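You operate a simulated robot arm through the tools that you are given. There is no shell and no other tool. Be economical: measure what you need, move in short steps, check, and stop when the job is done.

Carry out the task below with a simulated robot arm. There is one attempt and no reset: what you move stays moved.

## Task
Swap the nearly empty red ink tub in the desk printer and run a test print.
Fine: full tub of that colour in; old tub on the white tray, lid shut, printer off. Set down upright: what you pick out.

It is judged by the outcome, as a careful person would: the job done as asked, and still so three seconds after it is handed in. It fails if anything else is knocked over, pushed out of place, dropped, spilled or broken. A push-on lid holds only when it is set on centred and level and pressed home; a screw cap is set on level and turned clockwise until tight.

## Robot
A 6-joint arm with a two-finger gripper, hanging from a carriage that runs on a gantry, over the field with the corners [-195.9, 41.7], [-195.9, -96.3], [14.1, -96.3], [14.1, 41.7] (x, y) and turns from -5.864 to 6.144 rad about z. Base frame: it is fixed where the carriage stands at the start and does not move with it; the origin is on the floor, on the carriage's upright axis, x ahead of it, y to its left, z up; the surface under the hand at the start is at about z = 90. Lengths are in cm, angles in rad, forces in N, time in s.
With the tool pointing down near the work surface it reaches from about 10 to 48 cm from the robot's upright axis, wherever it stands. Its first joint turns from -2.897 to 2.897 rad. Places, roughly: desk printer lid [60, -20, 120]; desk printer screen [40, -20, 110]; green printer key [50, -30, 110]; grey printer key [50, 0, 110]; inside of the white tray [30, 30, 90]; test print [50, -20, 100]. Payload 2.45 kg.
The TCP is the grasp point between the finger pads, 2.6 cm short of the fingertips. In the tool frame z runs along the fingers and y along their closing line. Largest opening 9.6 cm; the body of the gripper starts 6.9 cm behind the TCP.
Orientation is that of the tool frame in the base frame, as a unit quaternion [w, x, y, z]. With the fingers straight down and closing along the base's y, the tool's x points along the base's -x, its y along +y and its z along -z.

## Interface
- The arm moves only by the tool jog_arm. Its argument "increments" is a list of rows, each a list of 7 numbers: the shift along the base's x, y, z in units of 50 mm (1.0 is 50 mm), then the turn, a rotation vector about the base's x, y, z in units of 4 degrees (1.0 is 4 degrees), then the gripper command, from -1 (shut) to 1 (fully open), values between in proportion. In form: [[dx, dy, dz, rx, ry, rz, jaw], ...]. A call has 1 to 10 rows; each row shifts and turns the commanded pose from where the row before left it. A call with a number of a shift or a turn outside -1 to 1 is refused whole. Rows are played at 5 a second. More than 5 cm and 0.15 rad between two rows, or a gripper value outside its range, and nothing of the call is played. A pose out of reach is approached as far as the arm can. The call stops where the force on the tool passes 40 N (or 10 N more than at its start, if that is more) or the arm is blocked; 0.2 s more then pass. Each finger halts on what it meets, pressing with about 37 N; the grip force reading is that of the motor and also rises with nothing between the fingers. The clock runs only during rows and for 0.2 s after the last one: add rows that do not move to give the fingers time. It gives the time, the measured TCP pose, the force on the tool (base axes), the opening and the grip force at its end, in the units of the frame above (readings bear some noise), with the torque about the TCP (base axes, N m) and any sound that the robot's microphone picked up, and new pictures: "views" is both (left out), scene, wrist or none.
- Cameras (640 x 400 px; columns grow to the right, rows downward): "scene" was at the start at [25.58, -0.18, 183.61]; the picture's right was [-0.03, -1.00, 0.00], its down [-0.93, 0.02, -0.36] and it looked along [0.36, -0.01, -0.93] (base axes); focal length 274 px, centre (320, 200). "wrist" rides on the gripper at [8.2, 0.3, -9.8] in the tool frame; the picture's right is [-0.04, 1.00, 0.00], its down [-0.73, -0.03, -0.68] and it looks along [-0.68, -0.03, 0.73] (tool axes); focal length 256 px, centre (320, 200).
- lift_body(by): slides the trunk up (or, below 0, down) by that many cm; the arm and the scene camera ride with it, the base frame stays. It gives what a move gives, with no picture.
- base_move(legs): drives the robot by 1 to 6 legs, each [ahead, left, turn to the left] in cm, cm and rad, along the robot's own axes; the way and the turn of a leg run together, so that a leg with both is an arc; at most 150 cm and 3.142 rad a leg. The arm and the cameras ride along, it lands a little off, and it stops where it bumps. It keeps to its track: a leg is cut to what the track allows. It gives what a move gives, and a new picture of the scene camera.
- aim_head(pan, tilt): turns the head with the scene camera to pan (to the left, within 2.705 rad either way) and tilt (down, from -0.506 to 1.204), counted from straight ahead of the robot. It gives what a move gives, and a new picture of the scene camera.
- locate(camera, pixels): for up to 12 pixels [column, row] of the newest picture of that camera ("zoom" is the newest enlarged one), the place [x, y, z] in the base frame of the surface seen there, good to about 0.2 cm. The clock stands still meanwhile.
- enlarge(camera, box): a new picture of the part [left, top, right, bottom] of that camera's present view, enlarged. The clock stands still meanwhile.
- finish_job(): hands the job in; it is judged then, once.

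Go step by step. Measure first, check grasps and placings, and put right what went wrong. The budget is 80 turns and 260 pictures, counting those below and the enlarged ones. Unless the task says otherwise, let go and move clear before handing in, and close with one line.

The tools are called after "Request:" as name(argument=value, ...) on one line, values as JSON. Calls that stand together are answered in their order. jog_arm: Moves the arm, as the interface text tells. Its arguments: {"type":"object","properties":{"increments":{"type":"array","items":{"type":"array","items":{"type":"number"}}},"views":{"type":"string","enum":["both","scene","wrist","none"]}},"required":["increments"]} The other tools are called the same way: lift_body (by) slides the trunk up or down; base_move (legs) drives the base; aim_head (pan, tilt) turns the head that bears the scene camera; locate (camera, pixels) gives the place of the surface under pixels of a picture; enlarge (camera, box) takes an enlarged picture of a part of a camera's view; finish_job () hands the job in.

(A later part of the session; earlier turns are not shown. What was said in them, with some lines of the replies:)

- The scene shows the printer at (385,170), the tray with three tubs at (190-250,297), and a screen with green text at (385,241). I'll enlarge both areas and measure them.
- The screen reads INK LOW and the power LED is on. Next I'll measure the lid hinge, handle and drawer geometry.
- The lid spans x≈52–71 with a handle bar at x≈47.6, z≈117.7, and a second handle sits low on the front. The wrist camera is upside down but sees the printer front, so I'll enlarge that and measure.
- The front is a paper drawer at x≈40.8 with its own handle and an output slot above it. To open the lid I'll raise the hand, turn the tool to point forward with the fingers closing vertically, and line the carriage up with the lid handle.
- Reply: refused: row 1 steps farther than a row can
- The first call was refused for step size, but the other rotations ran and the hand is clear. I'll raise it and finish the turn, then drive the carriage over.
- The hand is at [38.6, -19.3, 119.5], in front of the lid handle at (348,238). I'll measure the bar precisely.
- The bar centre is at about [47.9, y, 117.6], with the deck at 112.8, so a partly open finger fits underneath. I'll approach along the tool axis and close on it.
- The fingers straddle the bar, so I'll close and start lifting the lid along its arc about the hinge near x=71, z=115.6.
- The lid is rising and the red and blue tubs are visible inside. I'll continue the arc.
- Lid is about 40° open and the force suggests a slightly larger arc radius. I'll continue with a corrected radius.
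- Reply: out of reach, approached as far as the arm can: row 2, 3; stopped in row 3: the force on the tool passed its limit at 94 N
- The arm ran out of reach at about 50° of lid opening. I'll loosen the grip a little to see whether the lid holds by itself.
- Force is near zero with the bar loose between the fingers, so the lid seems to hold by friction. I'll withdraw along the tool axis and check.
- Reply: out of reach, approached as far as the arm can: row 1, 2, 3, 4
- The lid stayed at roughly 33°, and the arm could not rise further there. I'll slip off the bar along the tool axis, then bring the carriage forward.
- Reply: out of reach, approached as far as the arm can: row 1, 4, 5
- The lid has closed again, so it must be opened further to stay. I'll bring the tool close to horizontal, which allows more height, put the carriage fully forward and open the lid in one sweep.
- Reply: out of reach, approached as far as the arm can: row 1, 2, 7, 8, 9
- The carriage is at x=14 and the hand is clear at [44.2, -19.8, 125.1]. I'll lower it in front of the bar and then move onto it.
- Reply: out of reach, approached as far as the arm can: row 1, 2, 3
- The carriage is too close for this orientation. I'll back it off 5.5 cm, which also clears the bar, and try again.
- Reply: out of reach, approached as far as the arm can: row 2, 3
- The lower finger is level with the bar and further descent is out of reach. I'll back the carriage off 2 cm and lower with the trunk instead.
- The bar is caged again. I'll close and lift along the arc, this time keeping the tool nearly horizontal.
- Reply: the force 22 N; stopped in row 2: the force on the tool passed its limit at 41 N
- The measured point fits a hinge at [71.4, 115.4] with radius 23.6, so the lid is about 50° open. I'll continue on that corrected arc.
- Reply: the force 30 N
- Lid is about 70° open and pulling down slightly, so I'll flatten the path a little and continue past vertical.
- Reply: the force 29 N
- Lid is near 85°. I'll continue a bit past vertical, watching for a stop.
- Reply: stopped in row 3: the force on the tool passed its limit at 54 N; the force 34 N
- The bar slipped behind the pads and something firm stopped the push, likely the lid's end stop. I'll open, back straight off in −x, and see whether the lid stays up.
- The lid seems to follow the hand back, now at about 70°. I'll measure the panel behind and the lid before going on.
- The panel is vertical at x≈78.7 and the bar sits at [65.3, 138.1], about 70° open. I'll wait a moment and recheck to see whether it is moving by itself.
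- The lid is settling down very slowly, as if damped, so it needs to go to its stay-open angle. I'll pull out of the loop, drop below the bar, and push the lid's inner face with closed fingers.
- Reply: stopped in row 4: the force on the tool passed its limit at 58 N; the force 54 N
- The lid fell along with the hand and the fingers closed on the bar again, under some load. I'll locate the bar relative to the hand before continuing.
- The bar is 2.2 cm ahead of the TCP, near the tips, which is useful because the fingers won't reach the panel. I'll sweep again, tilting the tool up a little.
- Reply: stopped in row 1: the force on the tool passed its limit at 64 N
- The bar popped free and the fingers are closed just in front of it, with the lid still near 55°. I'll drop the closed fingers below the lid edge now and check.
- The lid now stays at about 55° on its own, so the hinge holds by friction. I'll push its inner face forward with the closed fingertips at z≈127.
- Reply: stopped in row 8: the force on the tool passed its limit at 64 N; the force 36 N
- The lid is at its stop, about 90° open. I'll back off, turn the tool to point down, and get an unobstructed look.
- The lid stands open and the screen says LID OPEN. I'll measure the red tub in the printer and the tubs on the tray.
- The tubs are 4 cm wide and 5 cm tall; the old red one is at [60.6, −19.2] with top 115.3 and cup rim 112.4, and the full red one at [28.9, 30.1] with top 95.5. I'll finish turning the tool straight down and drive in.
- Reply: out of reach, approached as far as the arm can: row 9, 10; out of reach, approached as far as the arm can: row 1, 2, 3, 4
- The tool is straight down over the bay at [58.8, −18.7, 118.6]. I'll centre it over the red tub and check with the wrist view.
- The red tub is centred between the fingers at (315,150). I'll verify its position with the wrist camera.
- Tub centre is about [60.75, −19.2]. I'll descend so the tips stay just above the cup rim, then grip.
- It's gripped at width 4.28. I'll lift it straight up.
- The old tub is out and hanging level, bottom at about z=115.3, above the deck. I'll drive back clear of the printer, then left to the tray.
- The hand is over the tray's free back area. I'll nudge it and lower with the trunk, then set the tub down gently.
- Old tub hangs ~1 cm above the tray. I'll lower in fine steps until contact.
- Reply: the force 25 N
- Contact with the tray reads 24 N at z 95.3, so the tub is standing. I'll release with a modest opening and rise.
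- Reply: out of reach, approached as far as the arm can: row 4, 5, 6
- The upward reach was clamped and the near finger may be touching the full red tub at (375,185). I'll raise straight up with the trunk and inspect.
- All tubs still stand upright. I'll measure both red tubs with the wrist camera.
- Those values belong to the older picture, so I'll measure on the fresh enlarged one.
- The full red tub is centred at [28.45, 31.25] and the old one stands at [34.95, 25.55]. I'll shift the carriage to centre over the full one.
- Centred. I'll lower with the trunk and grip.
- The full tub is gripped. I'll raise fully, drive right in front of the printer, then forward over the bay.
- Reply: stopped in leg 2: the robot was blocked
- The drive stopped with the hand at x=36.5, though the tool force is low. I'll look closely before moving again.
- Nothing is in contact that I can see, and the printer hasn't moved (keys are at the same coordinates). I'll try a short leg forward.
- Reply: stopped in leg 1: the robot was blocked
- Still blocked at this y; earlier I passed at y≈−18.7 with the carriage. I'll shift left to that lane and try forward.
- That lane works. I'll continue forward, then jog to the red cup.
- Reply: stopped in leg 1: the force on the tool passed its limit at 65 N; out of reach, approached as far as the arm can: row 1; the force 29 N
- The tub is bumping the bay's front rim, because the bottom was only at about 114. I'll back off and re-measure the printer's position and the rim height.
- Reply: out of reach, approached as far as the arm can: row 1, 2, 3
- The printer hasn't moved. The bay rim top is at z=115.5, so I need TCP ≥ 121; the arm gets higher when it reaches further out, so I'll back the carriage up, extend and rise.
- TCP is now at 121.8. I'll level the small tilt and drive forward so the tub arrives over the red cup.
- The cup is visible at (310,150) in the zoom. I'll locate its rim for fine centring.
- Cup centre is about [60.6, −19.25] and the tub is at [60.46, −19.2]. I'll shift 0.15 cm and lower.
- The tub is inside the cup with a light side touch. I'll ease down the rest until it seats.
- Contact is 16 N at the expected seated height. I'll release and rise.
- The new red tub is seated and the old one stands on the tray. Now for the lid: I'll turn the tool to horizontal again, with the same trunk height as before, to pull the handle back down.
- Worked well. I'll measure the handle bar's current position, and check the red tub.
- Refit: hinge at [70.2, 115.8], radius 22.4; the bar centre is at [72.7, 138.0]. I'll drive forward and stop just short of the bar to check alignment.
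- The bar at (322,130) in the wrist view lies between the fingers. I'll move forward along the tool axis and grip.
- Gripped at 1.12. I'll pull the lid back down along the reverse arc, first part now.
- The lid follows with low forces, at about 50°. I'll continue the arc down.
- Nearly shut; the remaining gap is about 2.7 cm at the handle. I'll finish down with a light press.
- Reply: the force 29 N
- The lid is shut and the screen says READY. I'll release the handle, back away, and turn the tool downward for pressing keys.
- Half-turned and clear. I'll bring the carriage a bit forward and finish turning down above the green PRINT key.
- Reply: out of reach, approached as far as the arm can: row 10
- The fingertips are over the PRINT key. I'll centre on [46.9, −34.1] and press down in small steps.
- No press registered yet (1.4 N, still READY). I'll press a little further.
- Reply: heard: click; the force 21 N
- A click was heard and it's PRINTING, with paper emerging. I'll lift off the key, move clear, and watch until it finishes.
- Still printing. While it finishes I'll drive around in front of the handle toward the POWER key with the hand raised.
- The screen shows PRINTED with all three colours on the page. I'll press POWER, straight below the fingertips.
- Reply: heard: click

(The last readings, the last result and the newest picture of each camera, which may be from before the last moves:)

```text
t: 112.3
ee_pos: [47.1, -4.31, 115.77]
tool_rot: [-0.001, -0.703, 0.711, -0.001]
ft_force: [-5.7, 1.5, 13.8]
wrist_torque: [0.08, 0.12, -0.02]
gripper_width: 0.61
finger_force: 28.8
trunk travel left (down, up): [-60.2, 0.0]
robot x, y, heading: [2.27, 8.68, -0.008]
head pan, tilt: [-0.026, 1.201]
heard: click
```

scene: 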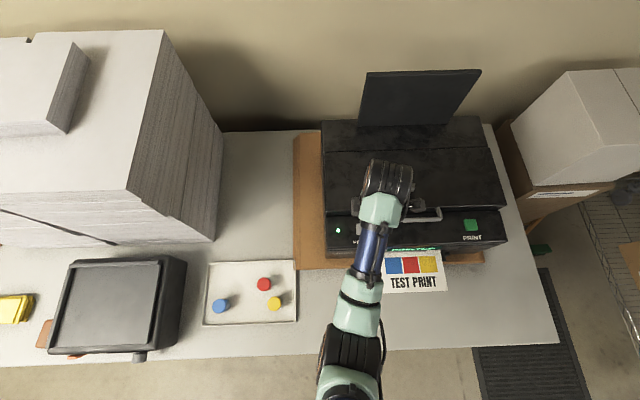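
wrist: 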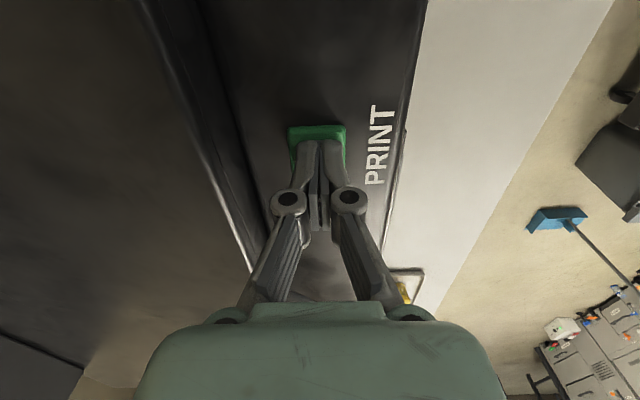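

A click was heard. I'll lift off, back away and check the LED and screen.

Request:
jog_arm(increments=[[0, 0, 0.4, 0, 0, 0, -1], [0, 0, 0.4, 0, 0, 0, -1], [0, 0, 0.2, 0, 0, 0, -1]], views="none")

Request:
base_move(legs=[[-20, 0, 0]])

Request:
enlarge(camera="scene", box=[300, 20, 520, 260])

Request:
enlarge(camera="scene", box=[180, 170, 340, 290])

```text
t: 113.2
ee_pos: [47.01, -4.33, 120.68]
tool_rot: [0.0, -0.704, 0.711, -0.002]
ft_force: [-0.3, 0.6, -0.2]
wrist_torque: [-0.02, -0.02, -0.01]
gripper_width: 0.0
finger_force: 28.3
trunk travel left (down, up): [-60.2, 0.0]
robot x, y, heading: [2.02, 8.42, -0.013]
head pan, tilt: [-0.026, 1.201]
```

```text
t: 114.7
ee_pos: [27.17, -4.09, 120.77]
tool_rot: [-0.001, -0.704, 0.71, -0.001]
ft_force: [0.2, -0.5, -0.4]
wrist_torque: [0.0, 0.05, 0.02]
gripper_width: 0.02
finger_force: 28.3
trunk travel left (down, up): [-60.2, 0.0]
robot x, y, heading: [-17.62, 8.91, -0.01]
head pan, tilt: [-0.026, 1.201]
```

scene: 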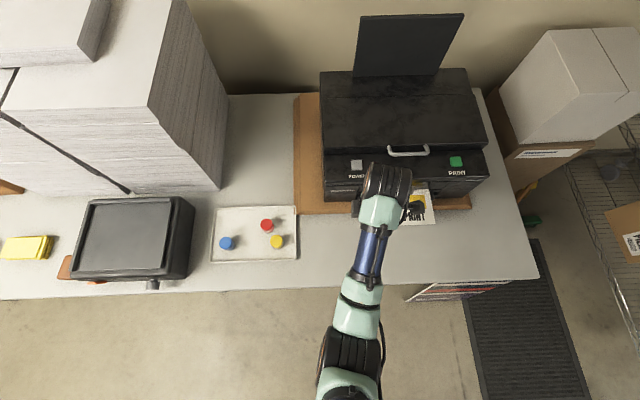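

```text
1.67 times, centred on (410, 140) of scene
```

zoom: 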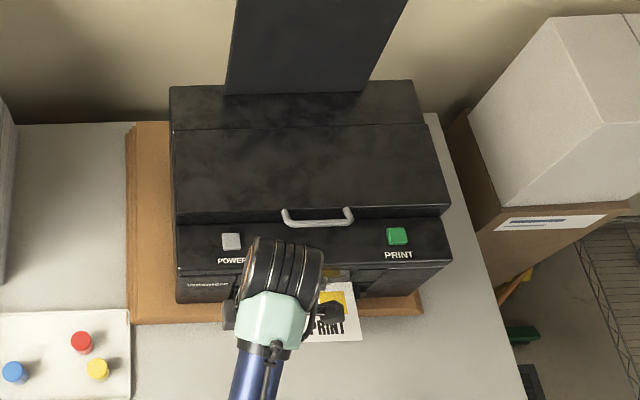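

```text
3.33 times, centred on (260, 230) of scene
```

zoom: 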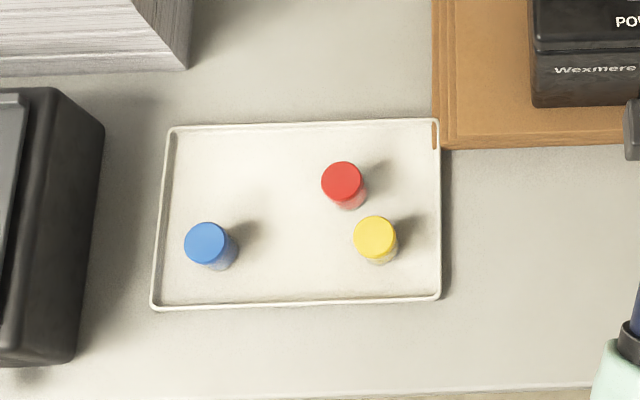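

The LED and screen are dark, the lid is shut, the old tub stands on the tray with the blue and yellow ones in place, and the hand is clear. I'm handing in.

Request:
finish_job()

```text
The job is handed in.
```

The full red tub is in the printer and the old one stands upright on the white tray. The test print came out with all three colours, the lid is shut and the printer is off.
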